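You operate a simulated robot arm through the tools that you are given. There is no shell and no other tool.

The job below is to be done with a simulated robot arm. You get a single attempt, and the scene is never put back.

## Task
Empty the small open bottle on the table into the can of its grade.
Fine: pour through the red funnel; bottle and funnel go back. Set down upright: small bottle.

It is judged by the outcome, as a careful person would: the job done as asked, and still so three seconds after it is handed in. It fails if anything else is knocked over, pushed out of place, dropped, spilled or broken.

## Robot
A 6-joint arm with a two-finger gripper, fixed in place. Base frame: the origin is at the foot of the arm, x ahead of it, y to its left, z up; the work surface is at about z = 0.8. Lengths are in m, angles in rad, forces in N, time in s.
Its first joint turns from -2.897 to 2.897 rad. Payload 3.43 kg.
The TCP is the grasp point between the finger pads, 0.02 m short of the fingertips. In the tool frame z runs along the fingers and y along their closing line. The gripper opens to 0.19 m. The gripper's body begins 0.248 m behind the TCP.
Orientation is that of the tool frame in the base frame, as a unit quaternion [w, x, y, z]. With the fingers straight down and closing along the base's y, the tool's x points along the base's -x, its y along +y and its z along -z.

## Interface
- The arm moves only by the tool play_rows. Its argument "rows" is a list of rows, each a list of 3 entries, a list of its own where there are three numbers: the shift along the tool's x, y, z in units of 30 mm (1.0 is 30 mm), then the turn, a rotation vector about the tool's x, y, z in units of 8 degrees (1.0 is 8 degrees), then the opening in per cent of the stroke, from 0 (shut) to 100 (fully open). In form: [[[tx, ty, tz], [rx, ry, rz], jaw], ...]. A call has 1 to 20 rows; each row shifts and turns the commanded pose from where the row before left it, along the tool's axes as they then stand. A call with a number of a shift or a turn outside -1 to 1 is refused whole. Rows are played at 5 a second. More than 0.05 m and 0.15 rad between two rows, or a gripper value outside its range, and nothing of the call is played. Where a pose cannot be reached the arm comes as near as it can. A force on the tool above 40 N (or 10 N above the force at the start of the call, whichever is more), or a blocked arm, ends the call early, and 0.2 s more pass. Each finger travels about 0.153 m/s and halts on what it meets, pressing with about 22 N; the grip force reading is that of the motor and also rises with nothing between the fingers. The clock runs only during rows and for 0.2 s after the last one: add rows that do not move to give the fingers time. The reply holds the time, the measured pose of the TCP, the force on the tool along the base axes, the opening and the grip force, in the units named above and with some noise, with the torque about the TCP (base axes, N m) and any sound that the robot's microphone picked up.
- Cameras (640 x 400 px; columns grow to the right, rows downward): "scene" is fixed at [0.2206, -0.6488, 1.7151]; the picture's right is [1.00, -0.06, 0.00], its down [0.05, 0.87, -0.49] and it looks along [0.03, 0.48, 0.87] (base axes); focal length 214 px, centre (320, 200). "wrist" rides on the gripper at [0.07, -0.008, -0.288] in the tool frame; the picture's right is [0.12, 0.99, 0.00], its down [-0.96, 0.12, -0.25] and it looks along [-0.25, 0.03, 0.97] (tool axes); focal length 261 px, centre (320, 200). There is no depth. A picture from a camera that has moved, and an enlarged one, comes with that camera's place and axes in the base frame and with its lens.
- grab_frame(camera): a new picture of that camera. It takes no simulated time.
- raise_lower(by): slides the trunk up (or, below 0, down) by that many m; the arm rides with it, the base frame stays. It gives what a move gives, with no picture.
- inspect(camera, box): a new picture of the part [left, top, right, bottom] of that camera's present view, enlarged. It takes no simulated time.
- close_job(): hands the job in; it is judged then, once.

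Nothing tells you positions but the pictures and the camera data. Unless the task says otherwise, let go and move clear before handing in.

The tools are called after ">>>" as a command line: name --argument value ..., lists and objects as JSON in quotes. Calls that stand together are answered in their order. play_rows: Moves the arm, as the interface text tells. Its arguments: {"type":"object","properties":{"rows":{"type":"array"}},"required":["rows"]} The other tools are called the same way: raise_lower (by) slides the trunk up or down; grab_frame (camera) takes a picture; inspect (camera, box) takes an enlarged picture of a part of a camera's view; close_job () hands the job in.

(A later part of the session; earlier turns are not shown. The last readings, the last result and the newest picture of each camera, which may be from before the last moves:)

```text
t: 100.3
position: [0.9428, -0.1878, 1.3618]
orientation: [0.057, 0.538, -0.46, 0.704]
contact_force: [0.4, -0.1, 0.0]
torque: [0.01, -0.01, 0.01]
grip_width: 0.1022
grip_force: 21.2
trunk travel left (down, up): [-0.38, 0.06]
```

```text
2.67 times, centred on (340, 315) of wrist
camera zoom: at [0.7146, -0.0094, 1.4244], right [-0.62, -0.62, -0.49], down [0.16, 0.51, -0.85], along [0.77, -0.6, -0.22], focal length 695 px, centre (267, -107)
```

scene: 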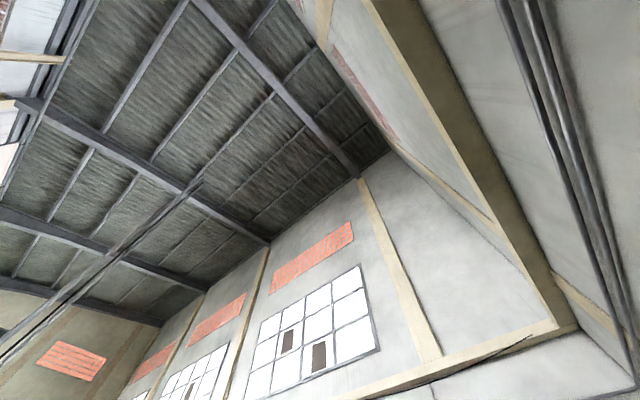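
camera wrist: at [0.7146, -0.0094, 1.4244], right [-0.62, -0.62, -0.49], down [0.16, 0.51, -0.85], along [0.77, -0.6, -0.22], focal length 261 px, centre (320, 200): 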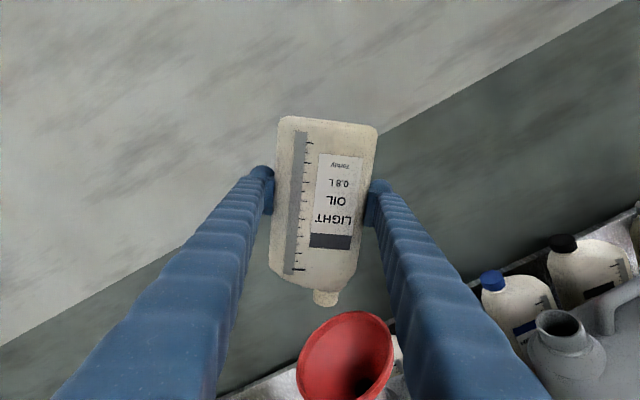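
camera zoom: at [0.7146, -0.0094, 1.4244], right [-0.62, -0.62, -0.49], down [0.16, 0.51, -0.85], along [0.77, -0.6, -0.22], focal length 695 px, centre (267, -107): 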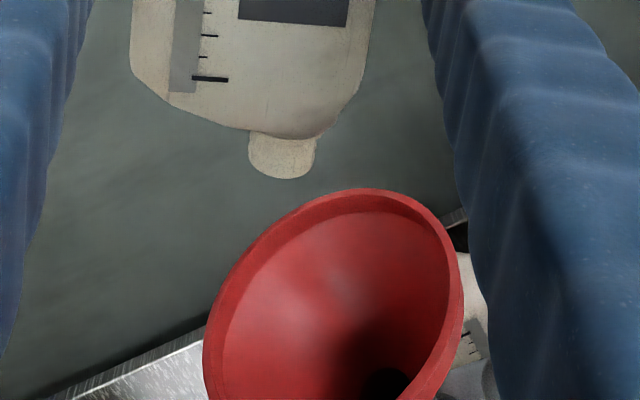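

The bottle has stopped dripping and the funnel has drained. The load on the wrist has fallen from about 2.2 N to about 0. I'll turn the bottle back over the funnel and withdraw.

>>> play_rows --rows '[[[0.036, 0.306, 0], [0, 0, 0.5], 40], [[0.036, 0.306, 0], [0, 0, 0.5], 40], [[0.036, 0.306, 0], [0, 0, 0.5], 40], [[0.036, 0.306, 0], [0, 0, 0.5], 40], [[0.036, 0.306, 0], [0, 0, 0.5], 40], [[0.036, 0.306, 0], [0, 0, 0.5], 40], [[0.036, 0.25, 0], [0, 0, 0.5], 40], [[0.036, 0.25, 0], [0, 0, 0.5], 40], [[0.036, 0.25, 0], [0, 0, 0.5], 40], [[0.036, 0.25, 0], [0, 0, 0.5], 40], [[0.036, 0.25, 0], [0, 0, 0.5], 40], [[0.036, 0.25, 0], [0, 0, 0.5], 40], [[0.036, 0.25, 0], [0, 0, 0.5], 40], [[0.036, 0.25, 0], [0, 0, 0.5], 40], [[0.036, 0.25, 0], [0, 0, 0.5], 40], [[0.036, 0.25, 0], [0, 0, 0.5], 40], [[0.036, 0.25, 0], [0, 0, 0.5], 40], [[0.036, 0.25, 0], [0, 0, 0.5], 40], [[0, 0, 0], [0, 0, 0], 40]]'

>>> grab_frame --camera "wrist"

```text
t: 104.3
position: [0.8948, -0.2359, 1.2412]
orientation: [0.369, -0.165, 0.688, -0.603]
contact_force: [-0.2, 0.3, -0.7]
torque: [0.01, 0.0, -0.01]
grip_width: 0.1023
grip_force: 21.5
trunk travel left (down, up): [-0.38, 0.06]
```

```text
taken
camera wrist: at [0.6416, -0.082, 1.2291], right [0.14, 0.14, -0.98], down [0.5, 0.85, 0.19], along [0.86, -0.51, 0.05], focal length 261 px, centre (320, 200)
```

wrist: 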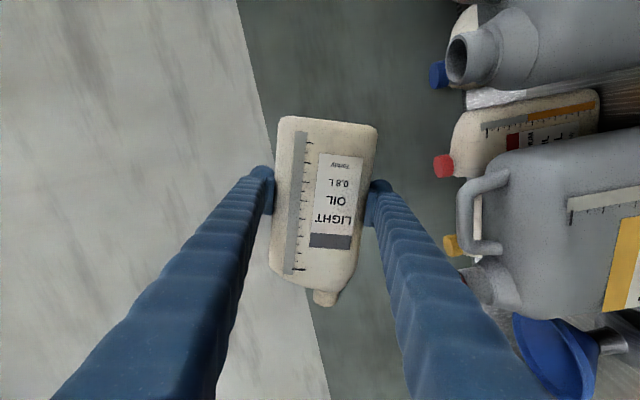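

>>> play_rows --rows '[[[0, 0, -0.57], [0, 0, 0], 40], [[0, 0, -0.57], [0, 0, 0], 40], [[0, 0, -0.57], [0, 0, 0], 40], [[0, 0, -0.57], [0, 0, 0], 40], [[0, 0, -0.57], [0, 0, 0], 40], [[0, 0, -0.57], [0, 0, 0], 40], [[0, 0, -0.57], [0, 0, 0], 40], [[0, 0, -0.57], [0, 0, 0], 40], [[0, 0, -0.57], [0, 0, 0], 40], [[0, 0, -0.57], [0, 0, 0], 40], [[0, 0, 0], [0, 0, 0], 40]]'

>>> play_rows --rows '[[[0, 0, 0], [0, 0, 0.6], 40], [[0, 0, 0], [0, 0, 0.6], 40], [[0, 0, 0], [0, 0, 0.6], 40], [[0, 0, 0], [0, 0, 0.6], 40], [[0, 0, 0], [0, 0, 0.6], 40], [[0, 0, 0], [0, 0, 0.6], 40], [[0, 0, 0], [0, 0, 0.6], 40], [[0, 0, 0], [0, 0, 0.6], 40], [[0, 0, 0], [0, 0, 0.6], 40], [[0, 0, 0], [0, 0, 0.6], 40], [[0, 0, 0], [0, 0, 0.6], 40], [[0, 0, 0], [0, 0, 0.6], 40], [[0, 0, 0], [0, 0, 0.6], 40], [[0, 0, 0], [0, 0, 0.6], 40], [[0, 0, 0], [0, 0, 0.6], 40], [[0, 0, 0], [0, 0, 0], 40]]'

>>> grab_frame --camera "wrist"

```text
t: 106.7
position: [0.772, -0.1142, 1.2431]
orientation: [0.368, -0.165, 0.688, -0.603]
contact_force: [0.1, 1.2, -0.8]
torque: [-0.02, 0.0, -0.03]
grip_width: 0.1023
grip_force: 22.1
trunk travel left (down, up): [-0.38, 0.06]
```

```text
t: 110.1
position: [0.8489, -0.0833, 1.2925]
orientation: [0.644, 0.271, 0.658, -0.281]
contact_force: [0.3, -0.2, -0.4]
torque: [0.0, -0.01, 0.01]
grip_width: 0.1017
grip_force: 21.6
out of reach, approached as far as the arm can: row 13, 14, 15
trunk travel left (down, up): [-0.38, 0.06]
```

```text
taken
camera wrist: at [0.6409, 0.1162, 1.2269], right [0.71, 0.69, -0.14], down [-0.07, 0.26, 0.96], along [0.7, -0.67, 0.23], focal length 261 px, centre (320, 200)
```

wrist: 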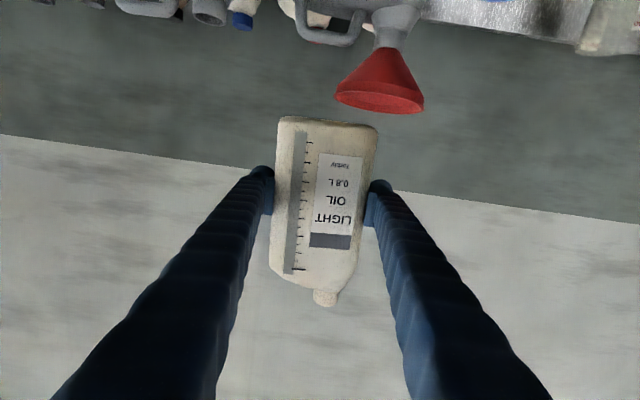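

The bottle is upright again, and its gauge shows it empty. The arm drifted near its inner limit but touched nothing. I'll move back over the bottle's spot and correct the orientation.

>>> play_rows --rows '[[[0, 0.757, -0.134], [0, 0, 0], 40], [[0, 0.757, -0.134], [0, 0, 0], 40], [[0, 0.757, -0.134], [0, 0, 0], 40], [[0, 0.757, -0.134], [0, 0, 0], 40], [[0, 0.757, -0.134], [0, 0, 0], 40], [[0, 0.757, -0.134], [0, 0, 0], 40], [[0, 0.757, -0.134], [0, 0, 0], 40], [[0, 0.757, -0.134], [0, 0, 0], 40], [[0, 0, 0], [-0.119, -0.093, 0.149], 40], [[0, 0, 0], [0, 0, 0], 40], [[0, 0, 0], [0, 0, 0], 40]]'

```text
t: 112.5
position: [0.9533, 0.068, 1.2941]
orientation: [0.662, 0.27, 0.649, -0.26]
contact_force: [-0.4, 0.9, -0.3]
torque: [0.02, -0.01, -0.03]
grip_width: 0.1023
grip_force: 22.5
trunk travel left (down, up): [-0.38, 0.06]
```

>>> play_rows --rows '[[[0, 0, 0], [0.121, 0.088, -0.147], 40], [[0.65, 0, 0], [0, 0, 0], 40], [[0.65, 0, 0], [0, 0, 0], 40], [[0.65, 0, 0], [0, 0, 0], 40], [[0, 0, 0], [0, 0, 0], 40], [[0, 0, 0], [0, 0, 0], 40]]'

>>> raise_lower --by -0.32

>>> grab_frame --camera "wrist"

```text
t: 113.9
position: [0.9547, 0.0672, 1.2347]
orientation: [0.652, 0.271, 0.654, -0.272]
contact_force: [0.4, -0.4, 0.2]
torque: [-0.01, 0.03, 0.02]
grip_width: 0.1019
grip_force: 21.7
trunk travel left (down, up): [-0.38, 0.06]
```

```text
t: 117.1
position: [0.9549, 0.0674, 0.9136]
orientation: [0.652, 0.27, 0.654, -0.271]
contact_force: [-0.3, 0.0, -0.8]
torque: [0.04, 0.02, 0.01]
grip_width: 0.1018
grip_force: 22.1
trunk travel left (down, up): [-0.06, 0.38]
```

```text
taken
camera wrist: at [0.7446, 0.2642, 0.8447], right [0.7, 0.7, -0.12], down [-0.09, 0.26, 0.96], along [0.71, -0.66, 0.24], focal length 261 px, centre (320, 200)
```

wrist: 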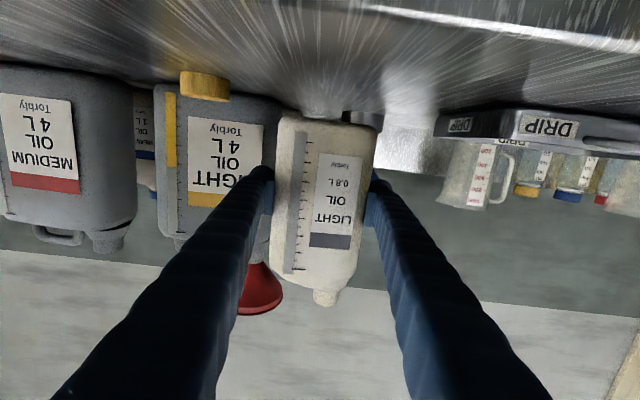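

>>> play_rows --rows '[[[0.4, 0, 0], [0, 0, 0], 40], [[0.4, 0, 0], [0, 0, 0], 40], [[0.1, 0, 0], [0, 0, 0], 40], [[0, 0, 0], [0, 0, 0], 40]]'

>>> play_rows --rows '[[[0.07, 0, 0], [0, 0, 0], 40], [[0, 0, 0], [0, 0, 0], 40]]'

```text
t: 118.1
position: [0.9539, 0.0675, 0.8873]
orientation: [0.653, 0.271, 0.653, -0.271]
contact_force: [0.5, 0.4, 0.3]
torque: [-0.02, 0.0, 0.03]
grip_width: 0.1021
grip_force: 21.6
trunk travel left (down, up): [-0.06, 0.38]
```

```text
t: 118.7
position: [0.9548, 0.0679, 0.8857]
orientation: [0.653, 0.27, 0.654, -0.271]
contact_force: [-0.1, 0.2, -0.5]
torque: [-0.02, 0.0, 0.0]
grip_width: 0.1022
grip_force: 22.0
trunk travel left (down, up): [-0.06, 0.38]
```

>>> play_rows --rows '[[[0.06, 0, 0], [0, 0, 0], 40], [[0, 0, 0], [0, 0, 0], 40]]'

>>> inspect --camera "wrist" --box '[240, 90, 400, 190]'

```text
t: 119.3
position: [0.9537, 0.0683, 0.8845]
orientation: [0.653, 0.27, 0.654, -0.271]
contact_force: [-0.1, 0.0, 2.6]
torque: [0.07, -0.08, -0.02]
grip_width: 0.102
grip_force: 22.4
trunk travel left (down, up): [-0.06, 0.38]
```

```text
4.00 times, centred on (320, 140) of wrist
camera zoom: at [0.7444, 0.2645, 0.8139], right [0.7, 0.7, -0.12], down [-0.09, 0.26, 0.96], along [0.71, -0.66, 0.25], focal length 1043 px, centre (320, 440)
```

zoom: 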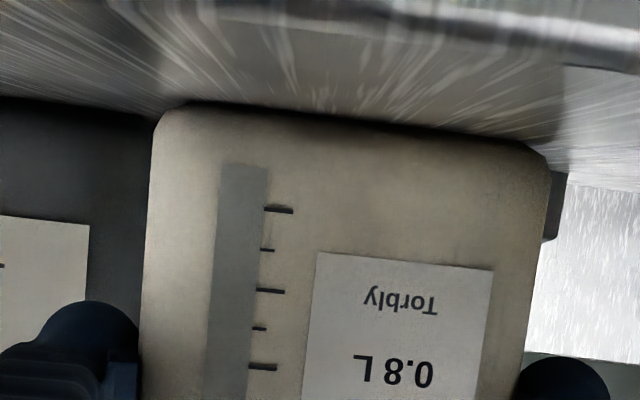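

The bottle is touching the table (2.6 N) at its original place, so I'll release it slowly.

>>> play_rows --rows '[[[0, 0, 0], [0, 0, 0], 53], [[0, 0, 0], [0, 0, 0], 56], [[0, 0, 0], [0, 0, 0], 60], [[0, 0, 0], [0, 0, 0], 68], [[0, 0, 0], [0, 0, 0], 80], [[0, 0, 0], [0, 0, 0], 100], [[0, 0, 0], [0, 0, 0], 100]]'

>>> grab_frame --camera "wrist"

```text
t: 120.9
position: [0.9545, 0.0678, 0.8837]
orientation: [0.653, 0.271, 0.653, -0.271]
contact_force: [-0.2, 0.1, -0.4]
torque: [-0.03, 0.0, -0.03]
grip_width: 0.1899
grip_force: 0.0
trunk travel left (down, up): [-0.06, 0.38]
```

```text
taken
camera wrist: at [0.7444, 0.2645, 0.8135], right [0.7, 0.7, -0.12], down [-0.09, 0.26, 0.96], along [0.71, -0.66, 0.24], focal length 261 px, centre (320, 200)
```

wrist: 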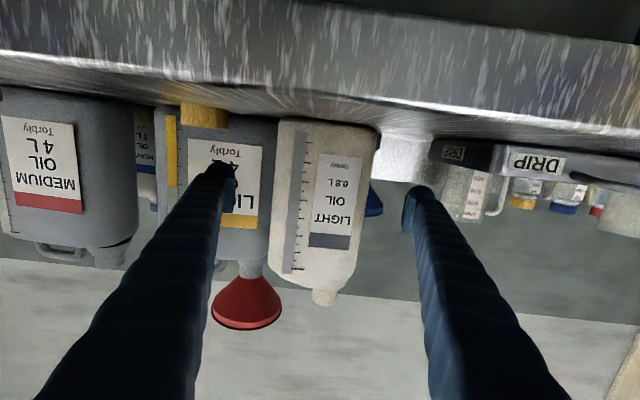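

The bottle stands upright where it began, and empty. I'll back away, raise the trunk and return to a downward tool for the funnel.

>>> play_rows --rows '[[[0, 0, -0.5], [0, 0, 0], 100], [[0, 0, -0.85], [0, 0, 0], 100], [[0, 0, -0.85], [0, 0, 0], 100], [[0, 0, -0.85], [0, 0, 0], 100], [[0, 0, -0.85], [0, 0, 0], 100], [[0, 0, -0.85], [0, 0, 0], 100], [[0, 0, -0.85], [0, 0, 0], 100], [[0, 0, -0.85], [0, 0, 0], 100], [[0, 0, -0.5], [0, 0, 0], 100], [[0, 0, 0], [0, 0, 0], 100]]'

>>> raise_lower --by 0.38

>>> play_rows --rows '[[[0, -0.19, -0.91], [0, 0, 0], 100], [[0, -0.19, -0.91], [0, 0, 0], 100], [[0, -0.19, -0.91], [0, 0, 0], 100], [[0, -0.19, -0.91], [0, 0, 0], 100], [[0, -0.19, -0.91], [0, 0, 0], 100], [[0, -0.19, -0.91], [0, 0, 0], 100], [[0, -0.19, -0.91], [0, 0, 0], 100], [[0, -0.19, -0.91], [0, 0, 0], 100], [[0, -0.19, -0.91], [0, 0, 0], 100], [[0, 0, 0], [0, 0, 0], 100]]'

>>> grab_frame --camera "wrist"

```text
t: 123.1
position: [0.8079, 0.2142, 0.8853]
orientation: [0.652, 0.271, 0.654, -0.271]
contact_force: [-0.2, -0.1, 0.3]
torque: [-0.02, -0.02, 0.01]
grip_width: 0.1898
grip_force: 0.0
trunk travel left (down, up): [-0.06, 0.38]
```

```text
t: 126.7
position: [0.8073, 0.2152, 1.2643]
orientation: [0.652, 0.27, 0.654, -0.271]
contact_force: [0.0, 0.0, -0.9]
torque: [0.03, 0.01, -0.02]
grip_width: 0.1902
grip_force: 0.0
trunk travel left (down, up): [-0.44, 0.0]
```

```text
t: 128.9
position: [0.5987, 0.3522, 1.2647]
orientation: [0.652, 0.271, 0.654, -0.272]
contact_force: [0.0, -0.7, 0.2]
torque: [-0.04, 0.0, -0.04]
grip_width: 0.19
grip_force: 0.1
trunk travel left (down, up): [-0.44, 0.0]
```

```text
taken
camera wrist: at [0.3895, 0.5496, 1.1936], right [0.7, 0.7, -0.12], down [-0.09, 0.26, 0.96], along [0.71, -0.67, 0.24], focal length 261 px, centre (320, 200)
```

wrist: 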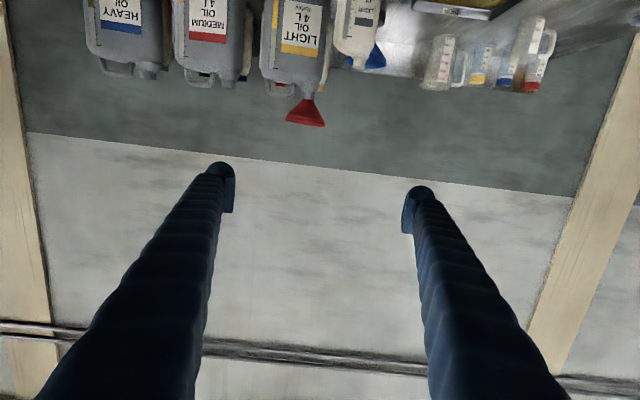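

>>> play_rows --rows '[[[0, 0, 0], [0, 0.9545, 0], 100], [[0, 0, 0], [0, 0.9545, 0], 100], [[0, 0, 0], [0, 0.9545, 0], 100], [[0, 0, 0], [0, 0.9545, 0], 100], [[0, 0, 0], [0, 0.9545, 0], 100], [[0, 0, 0], [0, 0.9545, 0], 100], [[0, 0, 0], [0, 0.9545, 0], 100], [[0, 0, 0], [0, 0.9545, 0], 100], [[0, 0, 0], [0, 0.9545, 0], 100], [[0, 0, 0], [0, 0.9545, 0], 100], [[0, 0, 0], [0, 0.9545, 0], 100], [[0, 0, 0], [-0.098, 0, -0.932], 100], [[0, 0, 0], [-0.098, 0, -0.932], 100], [[0, 0, 0], [-0.098, 0, -0.932], 100], [[0, 0, 0], [-0.098, 0, -0.932], 100], [[0, 0, 0], [-0.098, 0, -0.932], 100], [[0, 0, 0], [0, 0, 0], 100]]'

```text
t: 132.5
position: [0.5976, 0.3528, 1.2645]
orientation: [0.051, 0.066, 0.997, -0.003]
contact_force: [-0.1, 0.6, -0.8]
torque: [-0.03, 0.03, 0.02]
grip_width: 0.19
grip_force: 0.2
trunk travel left (down, up): [-0.44, 0.0]
```

>>> play_rows --rows '[[[-0.96, -0.896, 0.044], [0, 0, 0], 100], [[-0.96, -0.896, 0.044], [0, 0, 0], 100], [[-0.96, -0.896, 0.044], [0, 0, 0], 100], [[-0.96, -0.896, 0.044], [0, 0, 0], 100], [[-0.96, -0.896, 0.044], [0, 0, 0], 100], [[-0.96, -0.896, 0.044], [0, 0, 0], 100], [[-0.96, -0.896, 0.044], [0, 0, 0], 100], [[-0.96, -0.896, 0.044], [0, 0, 0], 100], [[-0.96, -0.896, 0.044], [0, 0, 0], 100], [[-0.96, -0.896, 0.044], [0, 0, 0], 100], [[-0.96, -0.896, 0.044], [0, 0, 0], 100], [[-0.96, -0.896, 0.044], [0, 0, 0], 100], [[-0.96, -0.896, 0.044], [0, 0, 0], 100], [[-0.96, -0.896, 0.044], [0, 0, 0], 100], [[-0.96, -0.896, 0.044], [0, 0, 0], 100], [[-0.96, -0.896, 0.044], [0, 0, 0], 100], [[0, 0, 0], [0, 0, 0], 100]]'

>>> grab_frame --camera "wrist"

>>> inspect --camera "wrist" --box '[240, 100, 400, 200]'

```text
t: 136.1
position: [0.9966, -0.1338, 1.294]
orientation: [0.052, 0.065, 0.997, -0.003]
contact_force: [-0.3, 0.5, 0.2]
torque: [-0.02, -0.05, -0.02]
grip_width: 0.1899
grip_force: 0.0
trunk travel left (down, up): [-0.44, 0.0]
```

```text
taken
camera wrist: at [0.8957, -0.1302, 1.572], right [0.01, 1.0, -0.01], down [0.94, -0.01, 0.35], along [0.35, -0.02, -0.94], focal length 261 px, centre (320, 200)
```

wrist: 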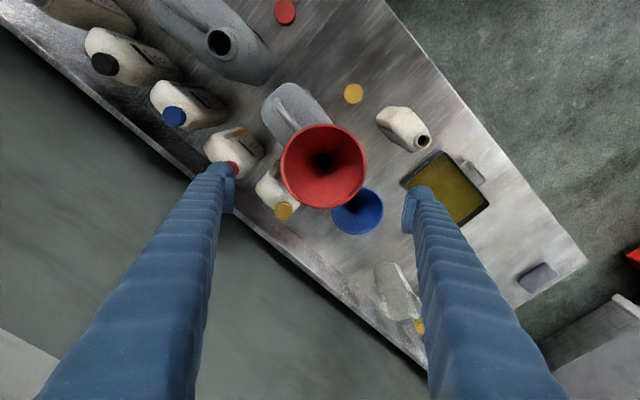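

```text
4.00 times, centred on (320, 150) of wrist
camera zoom: at [0.8957, -0.1302, 1.572], right [0.01, 1.0, -0.01], down [0.94, -0.01, 0.35], along [0.35, -0.02, -0.94], focal length 1043 px, centre (320, 400)
```

zoom: 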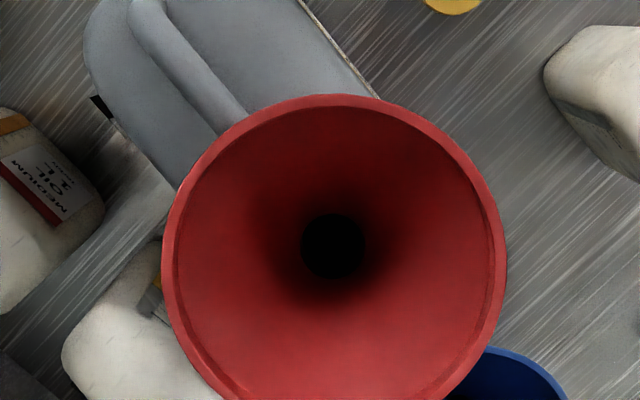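

>>> play_rows --rows '[[[0.115, 0.014, 0.782], [0, 0, 0], 100], [[0.115, 0.014, 0.782], [0, 0, 0], 100], [[0.115, 0.014, 0.782], [0, 0, 0], 100], [[0.115, 0.014, 0.782], [0, 0, 0], 100], [[0.115, 0.014, 0.782], [0, 0, 0], 100], [[0.115, 0.014, 0.782], [0, 0, 0], 100], [[0, 0, 0], [0, 0, 0], 100]]'

>>> grab_frame --camera "wrist"

>>> inspect --camera "wrist" --box '[220, 120, 420, 270]'

```text
t: 137.7
position: [0.9912, -0.1324, 1.1488]
orientation: [0.052, 0.065, 0.997, -0.003]
contact_force: [-0.8, 0.2, 0.7]
torque: [0.03, 0.01, -0.02]
grip_width: 0.1901
grip_force: 0.0
trunk travel left (down, up): [-0.44, 0.0]
```

```text
taken
camera wrist: at [0.892, -0.1279, 1.4272], right [0.01, 1.0, -0.01], down [0.94, -0.01, 0.35], along [0.35, -0.02, -0.94], focal length 261 px, centre (320, 200)
```

wrist: 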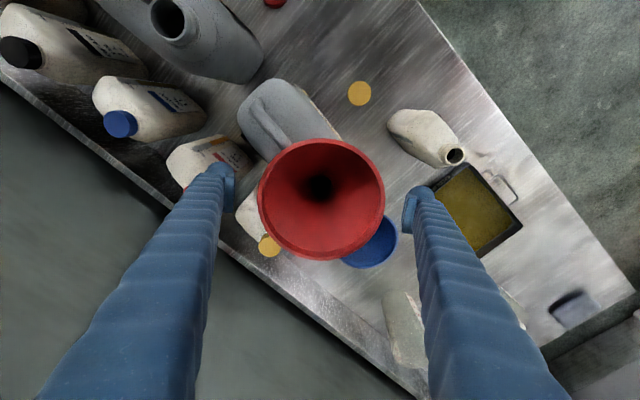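

```text
2.67 times, centred on (320, 195) of wrist
camera zoom: at [0.892, -0.1279, 1.4272], right [0.01, 1.0, -0.01], down [0.94, -0.01, 0.35], along [0.35, -0.02, -0.94], focal length 695 px, centre (320, 213)
```

zoom: 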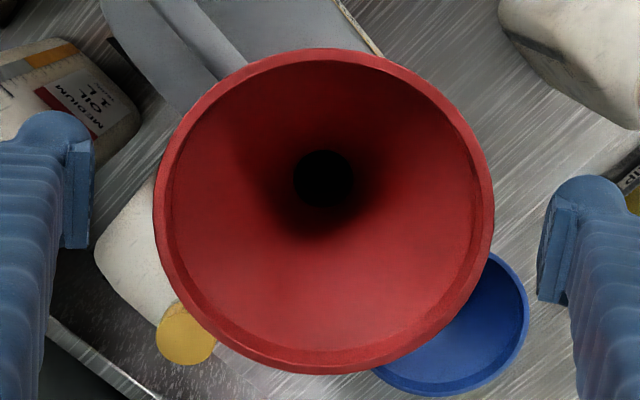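

The rim is centred between the fingers, with its top about 11 mm above the TCP. I'll nudge sideways 2 mm and close.

>>> play_rows --rows '[[[0, 0.06, 0], [0, 0, 0], 100], [[0, 0, 0], [0, 0, 0], 82], [[0, 0, 0], [0, 0, 0], 77], [[0, 0, 0], [0, 0, 0], 74], [[0, 0, 0], [0, 0, 0], 71], [[0, 0, 0], [0, 0, 0], 65], [[0, 0, 0], [0, 0, 0], 55], [[0, 0, 0], [0, 0, 0], 55]]'

>>> inspect --camera "wrist" --box '[220, 120, 420, 270]'

```text
t: 139.5
position: [0.9914, -0.1298, 1.1486]
orientation: [0.052, 0.066, 0.996, -0.003]
contact_force: [-1.7, -0.8, 0.5]
torque: [0.0, 0.06, -0.01]
grip_width: 0.1358
grip_force: 22.4
trunk travel left (down, up): [-0.44, 0.0]
```

```text
2.67 times, centred on (320, 195) of wrist
camera zoom: at [0.8921, -0.126, 1.4272], right [0.01, 1.0, -0.01], down [0.94, -0.01, 0.34], along [0.34, -0.02, -0.94], focal length 695 px, centre (320, 213)
```

zoom: 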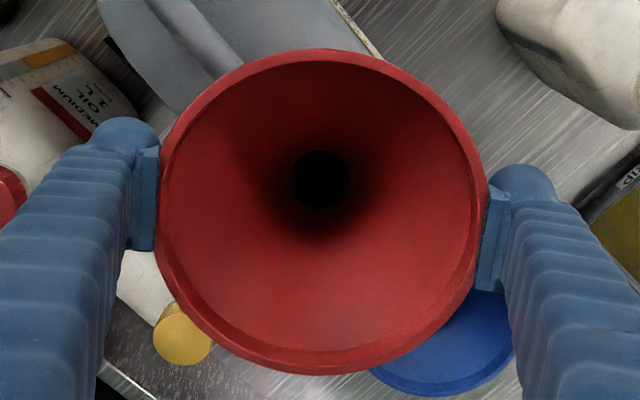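

>>> play_rows --rows '[[[-0.035, 0, -0.33], [0, 0, 0], 55], [[-0.035, 0, -0.33], [0, 0, 0], 55], [[-0.07, 0, -0.66], [0, 0, 0], 55], [[-0.08, 0, -0.8], [0, 0, 0], 55], [[-0.08, 0, -0.8], [0, 0, 0], 55], [[-0.08, 0, -0.8], [0, 0, 0], 55], [[-0.08, 0, -0.8], [0, 0, 0], 55], [[0, 0, 0], [0, 0, 0], 55]]'

>>> grab_frame --camera "wrist"

>>> inspect --camera "wrist" --box '[240, 130, 400, 260]'

>>> inspect --camera "wrist" --box '[300, 168, 340, 193]'

```text
t: 141.3
position: [0.9924, -0.1288, 1.2836]
orientation: [0.051, 0.065, 0.997, -0.003]
contact_force: [0.0, -0.3, -0.2]
torque: [0.02, 0.02, -0.01]
grip_width: 0.1357
grip_force: 21.6
trunk travel left (down, up): [-0.44, 0.0]
```

```text
taken
camera wrist: at [0.8927, -0.1253, 1.5626], right [0.01, 1.0, -0.01], down [0.94, -0.01, 0.34], along [0.34, -0.02, -0.94], focal length 261 px, centre (320, 200)
```

wrist: 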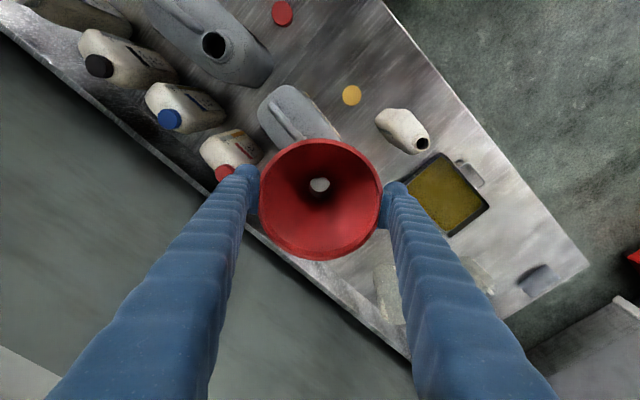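

```text
3.08 times, centred on (320, 195) of wrist
camera zoom: at [0.8927, -0.1253, 1.5626], right [0.01, 1.0, -0.01], down [0.94, -0.01, 0.34], along [0.34, -0.02, -0.94], focal length 802 px, centre (320, 215)
```

zoom: 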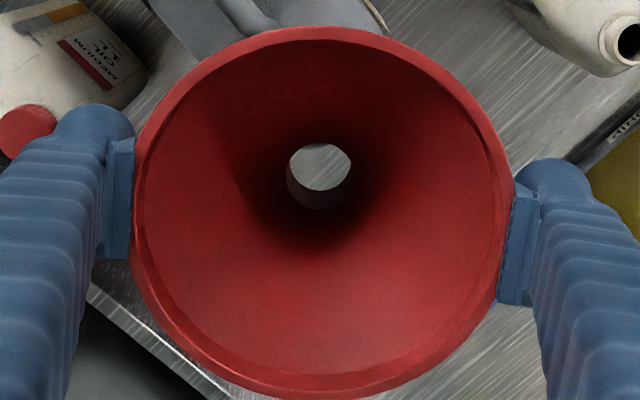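

```text
16.00 times, centred on (320, 180) of wrist
camera zoom: at [0.8927, -0.1253, 1.5626], right [0.01, 1.0, -0.01], down [0.94, -0.01, 0.34], along [0.34, -0.02, -0.94], focal length 4170 px, centre (320, 512)
```

zoom: 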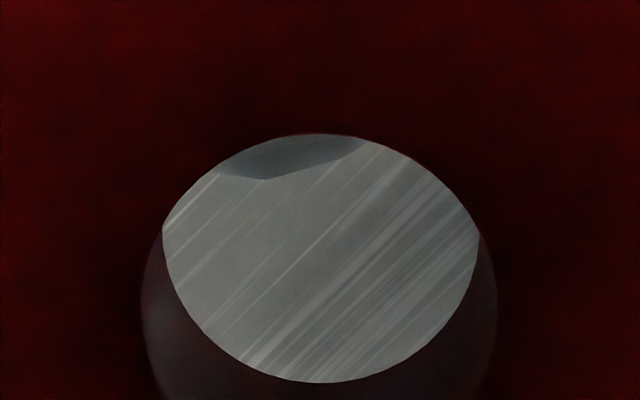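

The funnel is out of the can. It tilts about 5° in the grip, which I'll correct. Now I'll carry it back towards its stand.

>>> play_rows --rows '[[[0.2, -0.45, -0.1], [0, 0, 0], 55], [[0.4118, -0.9103, -0.1], [0, 0, 0], 55], [[0.4118, -0.9103, -0.1], [0, 0, 0], 55], [[0.4118, -0.9103, -0.1], [0, 0, 0], 55], [[0.4118, -0.9103, -0.1], [0, 0, 0], 55], [[0.4118, -0.9103, -0.051], [0, 0, 0], 55], [[0.4118, -0.9103, -0.051], [0, 0, 0], 55], [[0.4118, -0.9103, -0.051], [0, 0, 0], 55], [[0.4118, -0.9103, -0.051], [0, 0, 0], 55], [[0.4118, -0.9103, -0.051], [0, 0, 0], 55], [[0.4118, -0.9103, -0.051], [0, 0, 0], 55], [[0.4118, -0.9103, -0.051], [0, 0, 0], 55], [[0.4118, -0.9103, -0.051], [0, 0, 0], 55], [[0.4118, -0.9103, -0.051], [0, 0, 0], 55], [[0.4118, -0.9103, -0.051], [0, 0, 0], 55], [[0.4118, -0.9103, -0.051], [0, 0, 0], 55], [[0.4118, -0.9103, -0.051], [0, 0, 0], 55], [[0.4118, -0.9103, -0.051], [0, 0, 0], 55], [[0.4118, -0.9103, -0.051], [0, 0, 0], 55], [[0.4118, -0.9103, -0.051], [0, 0, 0], 55]]'

>>> play_rows --rows '[[[0.4118, -0.9103, -0.051], [0, 0, 0], 55], [[0.4118, -0.9103, -0.051], [0, 0, 0], 55], [[0.4118, -0.9103, -0.051], [0, 0, 0], 55], [[0.4118, -0.9103, -0.051], [0, 0, 0], 55], [[0.4118, -0.9103, -0.051], [0, 0, 0], 55], [[0, 0, 0], [-0.095, 0.33, 0], 55], [[0, 0, 0], [-0.095, 0.33, 0], 55], [[0, 0, 0], [0, 0, 0], 55]]'

>>> grab_frame --camera "wrist"

```text
t: 145.5
position: [0.6797, -0.6248, 1.2977]
orientation: [0.052, 0.066, 0.997, -0.003]
contact_force: [-0.1, -0.3, -0.1]
torque: [0.09, -0.05, -0.02]
grip_width: 0.1356
grip_force: 22.1
trunk travel left (down, up): [-0.44, 0.0]
```

```text
t: 147.3
position: [0.5996, -0.7523, 1.299]
orientation: [0.007, 0.066, 0.998, 0.012]
contact_force: [-0.3, 0.2, -0.4]
torque: [-0.02, 0.0, -0.05]
grip_width: 0.1356
grip_force: 22.4
trunk travel left (down, up): [-0.44, 0.0]
```

```text
taken
camera wrist: at [0.5248, -0.7596, 1.5851], right [0.01, 1.0, 0.03], down [0.97, -0.02, 0.26], along [0.26, 0.02, -0.97], focal length 261 px, centre (320, 200)
```

wrist: 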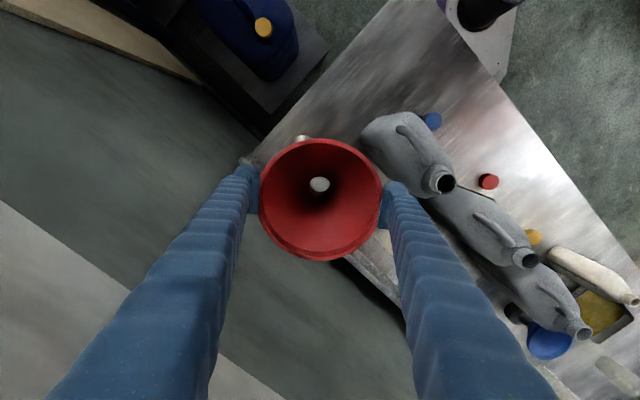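

>>> play_rows --rows '[[[0, 0, 0], [-0.011, 0.0215, -0.8585], 55], [[0, 0, 0], [-0.011, 0.0215, -0.8585], 55], [[0, 0, 0], [-0.011, 0.0215, -0.8585], 55], [[0, 0, 0], [-0.011, 0.0215, -0.8585], 55], [[0.55, -0.52, 0], [0, 0, 0], 55], [[0.55, -0.52, 0], [0, 0, 0], 55], [[0, 0, 0], [0, 0, 0], 55]]'

>>> raise_lower --by -0.17

>>> grab_frame --camera "wrist"

>>> inspect --camera "wrist" --box '[240, 130, 400, 260]'

>>> inspect --camera "wrist" --box '[300, 168, 340, 193]'

```text
t: 148.9
position: [0.5784, -0.7926, 1.2982]
orientation: [0.003, -0.174, 0.985, 0.014]
contact_force: [0.7, 0.5, -0.3]
torque: [-0.01, -0.07, 0.01]
grip_width: 0.1353
grip_force: 21.9
trunk travel left (down, up): [-0.44, 0.0]
```

```text
t: 150.9
position: [0.5783, -0.7927, 1.1277]
orientation: [0.004, -0.174, 0.985, 0.014]
contact_force: [0.4, 0.2, -0.8]
torque: [-0.02, 0.0, 0.0]
grip_width: 0.1353
grip_force: 22.0
trunk travel left (down, up): [-0.27, 0.17]
```

```text
taken
camera wrist: at [0.5144, -0.8332, 1.4135], right [-0.45, 0.89, 0.03], down [0.86, 0.43, 0.26], along [0.22, 0.14, -0.96], focal length 261 px, centre (320, 200)
```

wrist: 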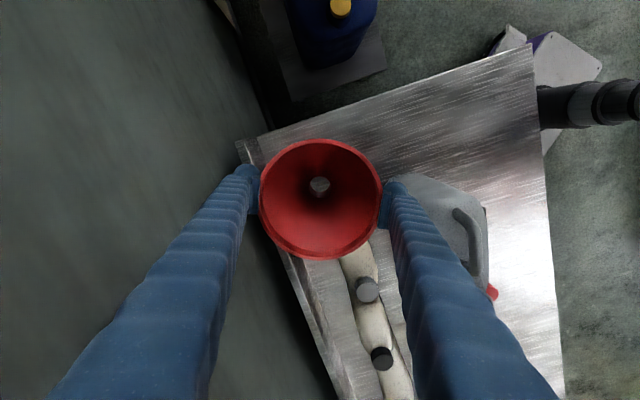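

```text
3.08 times, centred on (320, 195) of wrist
camera zoom: at [0.5144, -0.8332, 1.4135], right [-0.45, 0.89, 0.03], down [0.86, 0.43, 0.26], along [0.22, 0.14, -0.96], focal length 802 px, centre (320, 215)
```

zoom: 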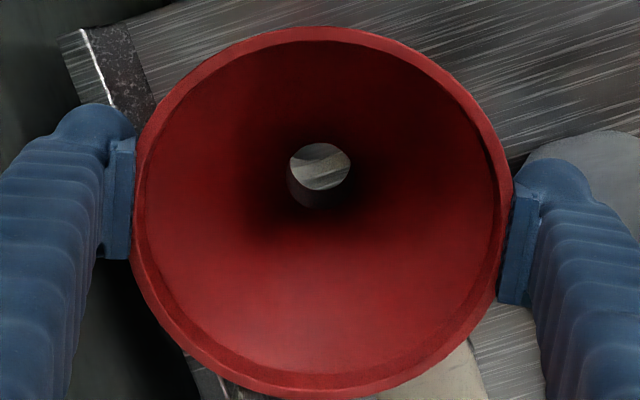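

```text
16.00 times, centred on (320, 180) of wrist
camera zoom: at [0.5144, -0.8332, 1.4135], right [-0.45, 0.89, 0.03], down [0.86, 0.43, 0.26], along [0.22, 0.14, -0.96], focal length 4170 px, centre (320, 512)
```

zoom: 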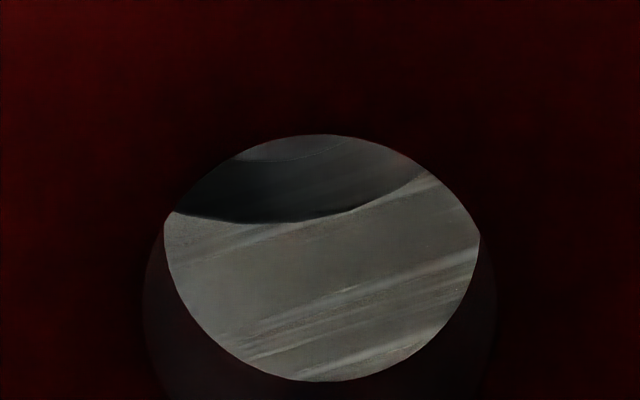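

>>> raise_lower --by -0.115

>>> inspect --camera "wrist" --box '[300, 168, 340, 193]'

>>> grab_frame --camera "wrist"

```text
t: 152.3
position: [0.5785, -0.7923, 1.0121]
orientation: [0.004, -0.173, 0.985, 0.015]
contact_force: [-0.5, 0.8, -0.6]
torque: [-0.04, -0.02, 0.06]
grip_width: 0.1352
grip_force: 21.6
trunk travel left (down, up): [-0.155, 0.285]
```

```text
16.00 times, centred on (320, 180) of wrist
camera zoom: at [0.5142, -0.8332, 1.2986], right [-0.45, 0.89, 0.03], down [0.86, 0.43, 0.26], along [0.22, 0.14, -0.96], focal length 4170 px, centre (320, 512)
```

zoom: 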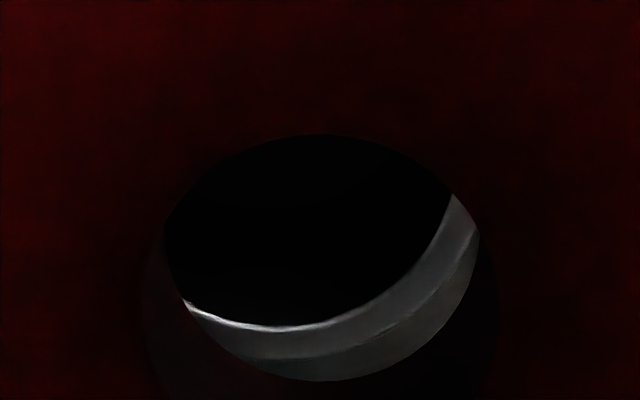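

```text
taken
camera wrist: at [0.5142, -0.8332, 1.2986], right [-0.45, 0.89, 0.03], down [0.86, 0.43, 0.26], along [0.22, 0.14, -0.96], focal length 261 px, centre (320, 200)
```

wrist: 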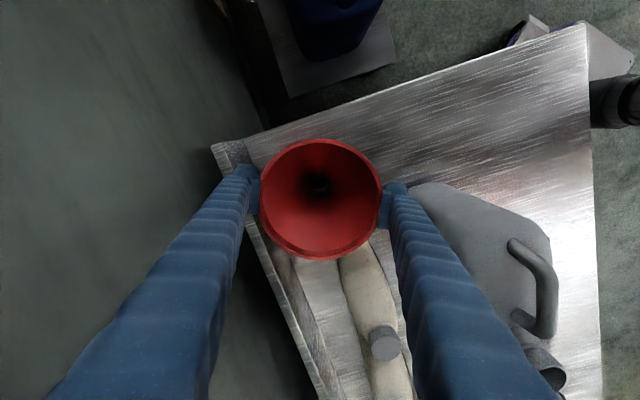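

>>> play_rows --rows '[[[0.0, -0.133, 0.3], [0, 0, 0], 55], [[0, 0, 0.3], [0, 0, 0], 55], [[0, 0, 0], [0, 0, 0], 55]]'

>>> inspect --camera "wrist" --box '[300, 168, 340, 193]'

```text
t: 153.1
position: [0.5792, -0.7941, 0.9935]
orientation: [0.004, -0.174, 0.985, 0.015]
contact_force: [0.3, 0.3, -0.8]
torque: [-0.06, -0.01, 0.0]
grip_width: 0.135
grip_force: 22.0
trunk travel left (down, up): [-0.155, 0.285]
```

```text
16.00 times, centred on (320, 180) of wrist
camera zoom: at [0.5152, -0.836, 1.2798], right [-0.45, 0.89, 0.03], down [0.86, 0.43, 0.26], along [0.22, 0.14, -0.96], focal length 4170 px, centre (320, 512)
```

zoom: 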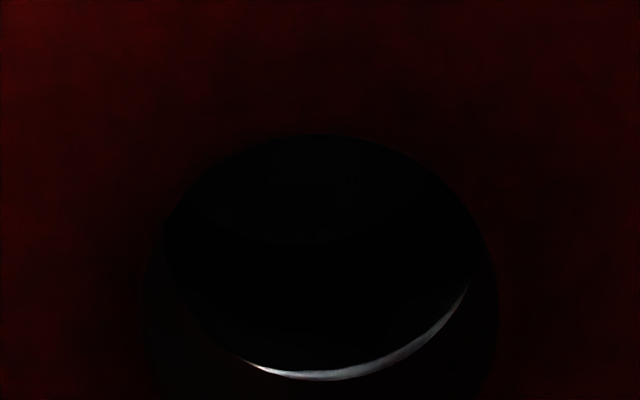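

>>> play_rows --rows '[[[-0.035, -0.03, 0.33], [0, 0, 0], 55], [[0.004, -0.009, 0.33], [0, 0, 0], 55], [[0.004, -0.009, 0.33], [0, 0, 0], 55], [[0, 0, 0], [0, 0, 0], 55]]'

>>> inspect --camera "wrist" --box '[300, 168, 340, 193]'

```text
t: 154.1
position: [0.582, -0.7959, 0.9636]
orientation: [0.004, -0.173, 0.985, 0.014]
contact_force: [0.0, 0.2, -0.9]
torque: [0.05, 0.02, -0.03]
grip_width: 0.1351
grip_force: 21.7
trunk travel left (down, up): [-0.155, 0.285]
```

```text
16.00 times, centred on (320, 180) of wrist
camera zoom: at [0.5172, -0.8368, 1.2499], right [-0.45, 0.89, 0.03], down [0.86, 0.43, 0.26], along [0.22, 0.14, -0.96], focal length 4170 px, centre (320, 512)
```

zoom: 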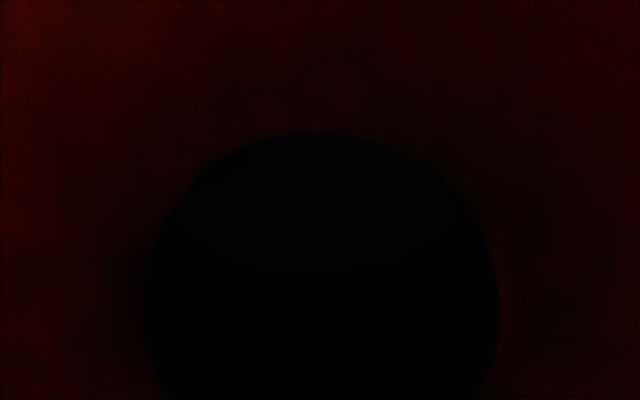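

>>> play_rows --rows '[[[0.004, -0.009, 0.3], [0, 0, 0], 55], [[0.004, -0.009, 0.3], [0, 0, 0], 55], [[0, 0, 0], [0, 0, 0], 55]]'

```text
t: 154.9
position: [0.58, -0.7958, 0.9468]
orientation: [0.003, -0.174, 0.985, 0.015]
contact_force: [-0.5, 0.2, -0.4]
torque: [0.02, 0.01, -0.01]
grip_width: 0.1352
grip_force: 22.4
trunk travel left (down, up): [-0.155, 0.285]
```

>>> play_rows --rows '[[[0.002, -0.004, 0.2], [0, 0, 0], 55], [[0, 0, 0], [0, 0, 0], 55]]'

>>> play_rows --rows '[[[0.002, -0.004, 0.15], [0, 0, 0], 55], [[0, 0, 0], [0, 0, 0], 55]]'

```text
t: 155.5
position: [0.5797, -0.7942, 0.9398]
orientation: [0.004, -0.174, 0.985, 0.015]
contact_force: [0.6, 0.3, -0.7]
torque: [0.02, -0.01, 0.01]
grip_width: 0.1349
grip_force: 21.9
trunk travel left (down, up): [-0.155, 0.285]
```

```text
t: 156.1
position: [0.5817, -0.7951, 0.9349]
orientation: [0.004, -0.173, 0.985, 0.015]
contact_force: [-0.3, -0.7, -0.6]
torque: [0.01, 0.01, -0.02]
grip_width: 0.1352
grip_force: 21.5
trunk travel left (down, up): [-0.155, 0.285]
```

>>> play_rows --rows '[[[0.002, -0.004, 0.12], [0, 0, 0], 55], [[0, 0, 0], [0, 0, 0], 55]]'

>>> play_rows --rows '[[[0.002, -0.004, 0.12], [0, 0, 0], 55], [[0, 0, 0], [0, 0, 0], 55]]'

```text
t: 156.7
position: [0.5817, -0.794, 0.9347]
orientation: [0.004, -0.174, 0.985, 0.013]
contact_force: [-1.1, 2.7, 17.4]
torque: [0.05, -0.24, 0.0]
grip_width: 0.1348
grip_force: 22.0
trunk travel left (down, up): [-0.155, 0.285]
```

```text
t: 157.3
position: [0.5794, -0.7943, 0.9301]
orientation: [0.003, -0.174, 0.985, 0.014]
contact_force: [-9.0, 4.3, 24.5]
torque: [-0.01, 0.18, -0.01]
grip_width: 0.1364
grip_force: 21.8
trunk travel left (down, up): [-0.155, 0.285]
```

The funnel is seated: the contact came at the same height as when I first gripped it. I'll relieve the push and let go.

>>> play_rows --rows '[[[0, 0, -0.12], [0, 0, 0], 55], [[0, 0, 0], [0, 0, 0], 73], [[0, 0, 0], [0, 0, 0], 77], [[0, 0, 0], [0, 0, 0], 83], [[0, 0, 0], [0, 0, 0], 92], [[0, 0, 0], [0, 0, 0], 100], [[0, 0, 0], [0, 0, 0], 100]]'

>>> grab_frame --camera "wrist"

>>> inspect --camera "wrist" --box '[220, 120, 420, 270]'

```text
t: 158.9
position: [0.5813, -0.7949, 0.9311]
orientation: [0.004, -0.174, 0.985, 0.015]
contact_force: [-0.7, 0.1, 0.2]
torque: [0.02, 0.01, 0.0]
grip_width: 0.1898
grip_force: 0.0
trunk travel left (down, up): [-0.155, 0.285]
```

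```text
taken
camera wrist: at [0.5171, -0.8368, 1.2182], right [-0.45, 0.89, 0.03], down [0.86, 0.43, 0.26], along [0.22, 0.14, -0.96], focal length 261 px, centre (320, 200)
```

wrist: 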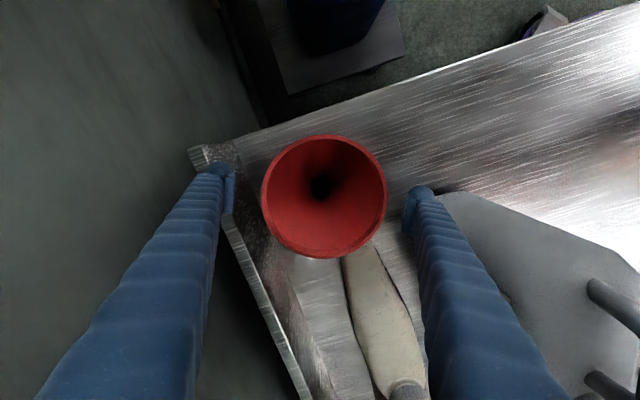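

```text
2.67 times, centred on (320, 195) of wrist
camera zoom: at [0.5171, -0.8368, 1.2182], right [-0.45, 0.89, 0.03], down [0.86, 0.43, 0.26], along [0.22, 0.14, -0.96], focal length 695 px, centre (320, 213)
```

zoom: 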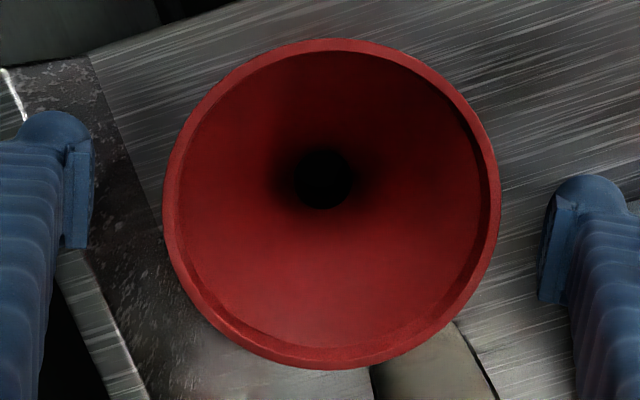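

>>> play_rows --rows '[[[-0.01, 0.02, -0.7], [0, 0, 0], 100], [[-0.01, 0.02, -0.9], [0, 0, 0], 100], [[-0.01, 0.02, -0.9], [0, 0, 0], 100], [[-0.01, 0.02, -0.9], [0, 0, 0], 100], [[-0.01, 0.02, -0.9], [0, 0, 0], 100], [[-0.01, 0.02, -0.9], [0, 0, 0], 100], [[-0.01, 0.02, -0.9], [0, 0, 0], 100], [[-0.01, 0.02, -0.9], [0, 0, 0], 100], [[0, 0, 0], [0, 0, 0], 100]]'

>>> raise_lower --by 0.2

>>> play_rows --rows '[[[0.8, 0.9, 0], [0, 0, 0], 100], [[0.8, 0.9, 0], [0, 0, 0], 100], [[0.8, 0.9, 0], [0, 0, 0], 100], [[0.8, 0.9, 0], [0, 0, 0], 100], [[0.8, 0.9, 0], [0, 0, 0], 100], [[0.8, 0.9, 0], [0, 0, 0], 100], [[0, 0.9, 0], [0, 0, 0], 100], [[0, 0.9, 0], [0, 0, 0], 100], [[0, 0.9, 0], [0, 0, 0], 100], [[0, 0.9, 0], [0, 0, 0], 100], [[0, 0, 0], [0, 0, 0], 100]]'

>>> grab_frame --camera "wrist"

```text
t: 160.9
position: [0.5572, -0.7603, 1.1227]
orientation: [0.003, -0.174, 0.985, 0.015]
contact_force: [-0.4, 0.3, -0.3]
torque: [-0.09, 0.05, -0.03]
grip_width: 0.1899
grip_force: 0.1
out of reach, approached as far as the arm can: row 4, 5, 6, 7, 8
trunk travel left (down, up): [-0.155, 0.285]
```

```text
t: 163.1
position: [0.5577, -0.7615, 1.3226]
orientation: [0.004, -0.175, 0.984, 0.015]
contact_force: [-0.2, 0.3, -0.8]
torque: [0.0, 0.01, -0.02]
grip_width: 0.1901
grip_force: 0.1
trunk travel left (down, up): [-0.355, 0.085]
```

```text
t: 165.5
position: [0.3297, -0.5578, 1.3288]
orientation: [0.003, -0.175, 0.985, 0.015]
contact_force: [0.9, -0.2, -0.6]
torque: [0.01, 0.04, 0.0]
grip_width: 0.19
grip_force: 0.0
trunk travel left (down, up): [-0.355, 0.085]
```

```text
taken
camera wrist: at [0.2662, -0.5991, 1.6144], right [-0.45, 0.89, 0.03], down [0.86, 0.43, 0.26], along [0.22, 0.14, -0.96], focal length 261 px, centre (320, 200)
```

wrist: 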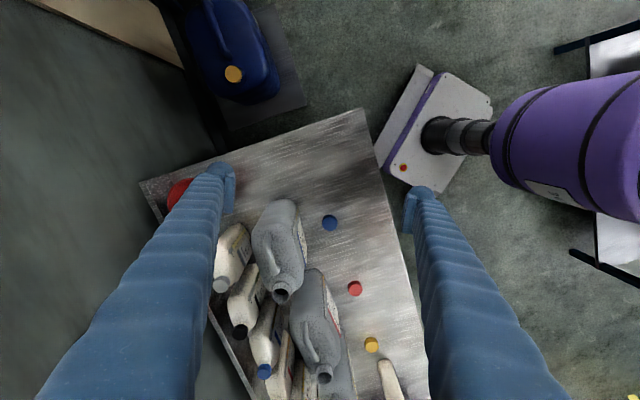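

>>> play_rows --rows '[[[0, 0, 0], [0, 0, 0], 60], [[0, 0, 0], [0, 0, 0], 30], [[0, 0, 0], [0, 0, 0], 10], [[0, 0, 0], [0, 0, 0], 5], [[0, 0, 0], [0, 0, 0], 5], [[0, 0, 0], [0, 0, 0], 5]]'

>>> grab_frame --camera "wrist"

>>> inspect --camera "wrist" --box '[130, 150, 290, 250]'

```text
t: 166.9
position: [0.33, -0.5574, 1.3288]
orientation: [0.003, -0.174, 0.985, 0.014]
contact_force: [0.5, -1.3, -0.2]
torque: [0.01, -0.02, 0.0]
grip_width: 0.0096
grip_force: 0.1
trunk travel left (down, up): [-0.355, 0.085]
```

```text
taken
camera wrist: at [0.2654, -0.599, 1.615], right [-0.45, 0.89, 0.03], down [0.86, 0.43, 0.26], along [0.22, 0.14, -0.96], focal length 261 px, centre (320, 200)
```

wrist: 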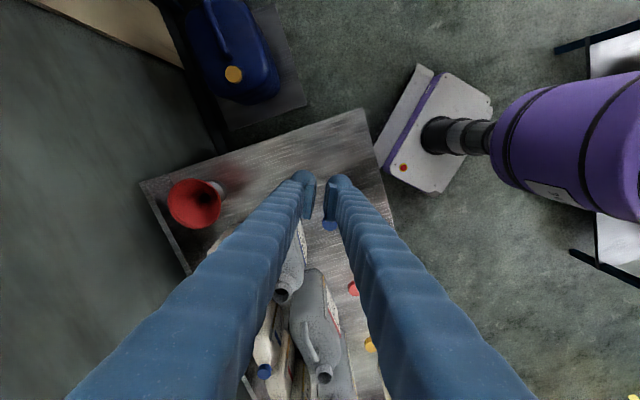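

```text
4.00 times, centred on (210, 200) of wrist
camera zoom: at [0.2654, -0.599, 1.615], right [-0.45, 0.89, 0.03], down [0.86, 0.43, 0.26], along [0.22, 0.14, -0.96], focal length 1043 px, centre (760, 200)
```

zoom: 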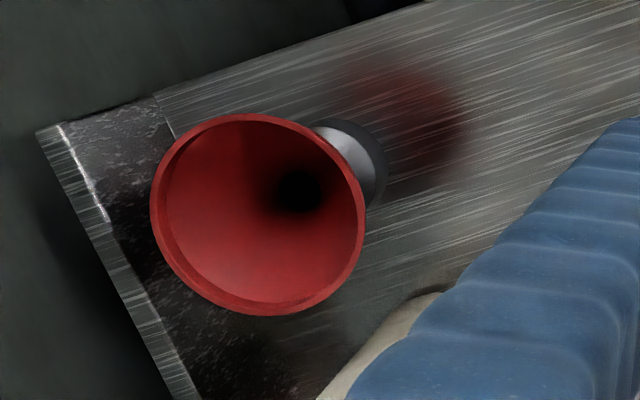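

>>> play_rows --rows '[[[-0.913, 0.831, -0.3], [0, 0, 0], 5], [[-0.913, 0.831, -0.3], [0, 0, 0], 5], [[-0.913, 0.831, -0.3], [0, 0, 0], 5], [[-0.913, 0.831, -0.3], [0, 0, 0], 5], [[-0.913, 0.831, -0.18], [0, 0, 0], 5], [[-0.913, 0.831, -0.18], [0, 0, 0], 5], [[-0.913, 0.831, -0.18], [0, 0, 0], 5], [[-0.913, 0.831, -0.18], [0, 0, 0], 5], [[-0.913, 0.831, -0.18], [0, 0, 0], 5], [[-0.913, 0.831, -0.18], [0, 0, 0], 5], [[-0.913, 0.831, -0.18], [0, 0, 0], 5], [[-0.913, 0.831, -0.18], [0, 0, 0], 5], [[-0.913, 0.831, -0.18], [0, 0, 0], 5], [[-0.913, 0.831, -0.18], [0, 0, 0], 5], [[0, 0, 0], [0, 0, 0], 5]]'

>>> grab_frame --camera "wrist"

```text
t: 170.1
position: [0.571, -0.1003, 1.4353]
orientation: [0.004, -0.174, 0.985, 0.014]
contact_force: [-0.6, 0.3, -0.1]
torque: [0.01, 0.01, 0.02]
grip_width: 0.0096
grip_force: 0.0
trunk travel left (down, up): [-0.355, 0.085]
```

```text
taken
camera wrist: at [0.5064, -0.1426, 1.7206], right [-0.45, 0.89, 0.03], down [0.86, 0.43, 0.26], along [0.22, 0.14, -0.96], focal length 261 px, centre (320, 200)
```

wrist: 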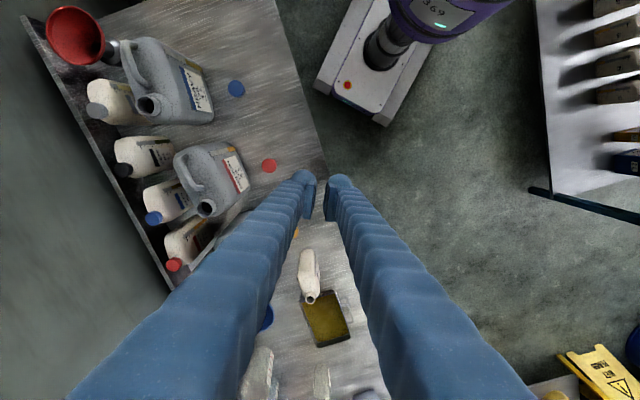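

>>> play_rows --rows '[[[0, 0, 0], [0, 0, 0], 50], [[0, 0, 0], [0, 0, 0], 100], [[0, 0, 0], [0, 0, 0], 100], [[0, 0, 0], [0, 0, 0], 100], [[0, 0, 0], [0, 0, 0], 100]]'

>>> inspect --camera "wrist" --box '[200, 180, 400, 340]'

>>> inspect --camera "wrist" --box '[20, 0, 260, 150]'

```text
t: 171.3
position: [0.5716, -0.1012, 1.434]
orientation: [0.003, -0.174, 0.985, 0.014]
contact_force: [-1.1, 0.3, 0.6]
torque: [0.0, -0.02, -0.01]
grip_width: 0.1902
grip_force: 0.1
trunk travel left (down, up): [-0.355, 0.085]
```

```text
2.50 times, centred on (300, 260) of wrist
camera zoom: at [0.507, -0.1427, 1.7202], right [-0.45, 0.89, 0.03], down [0.86, 0.43, 0.26], along [0.22, 0.14, -0.96], focal length 652 px, centre (370, 50)
```

zoom: 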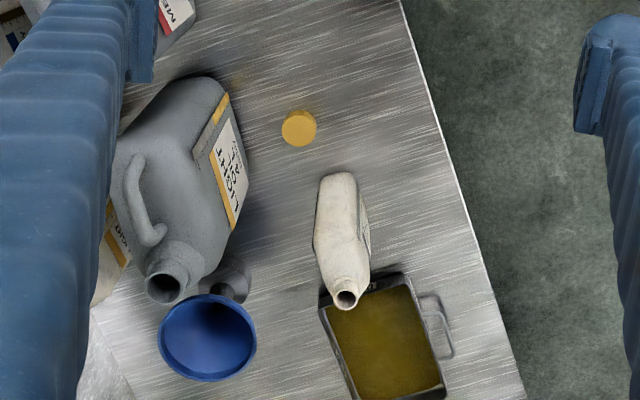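

```text
2.67 times, centred on (140, 75) of wrist
camera zoom: at [0.507, -0.1427, 1.7202], right [-0.45, 0.89, 0.03], down [0.86, 0.43, 0.26], along [0.22, 0.14, -0.96], focal length 695 px, centre (800, 533)
```

zoom: 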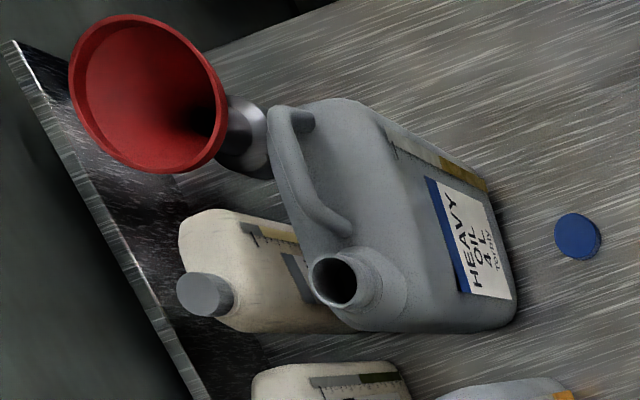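

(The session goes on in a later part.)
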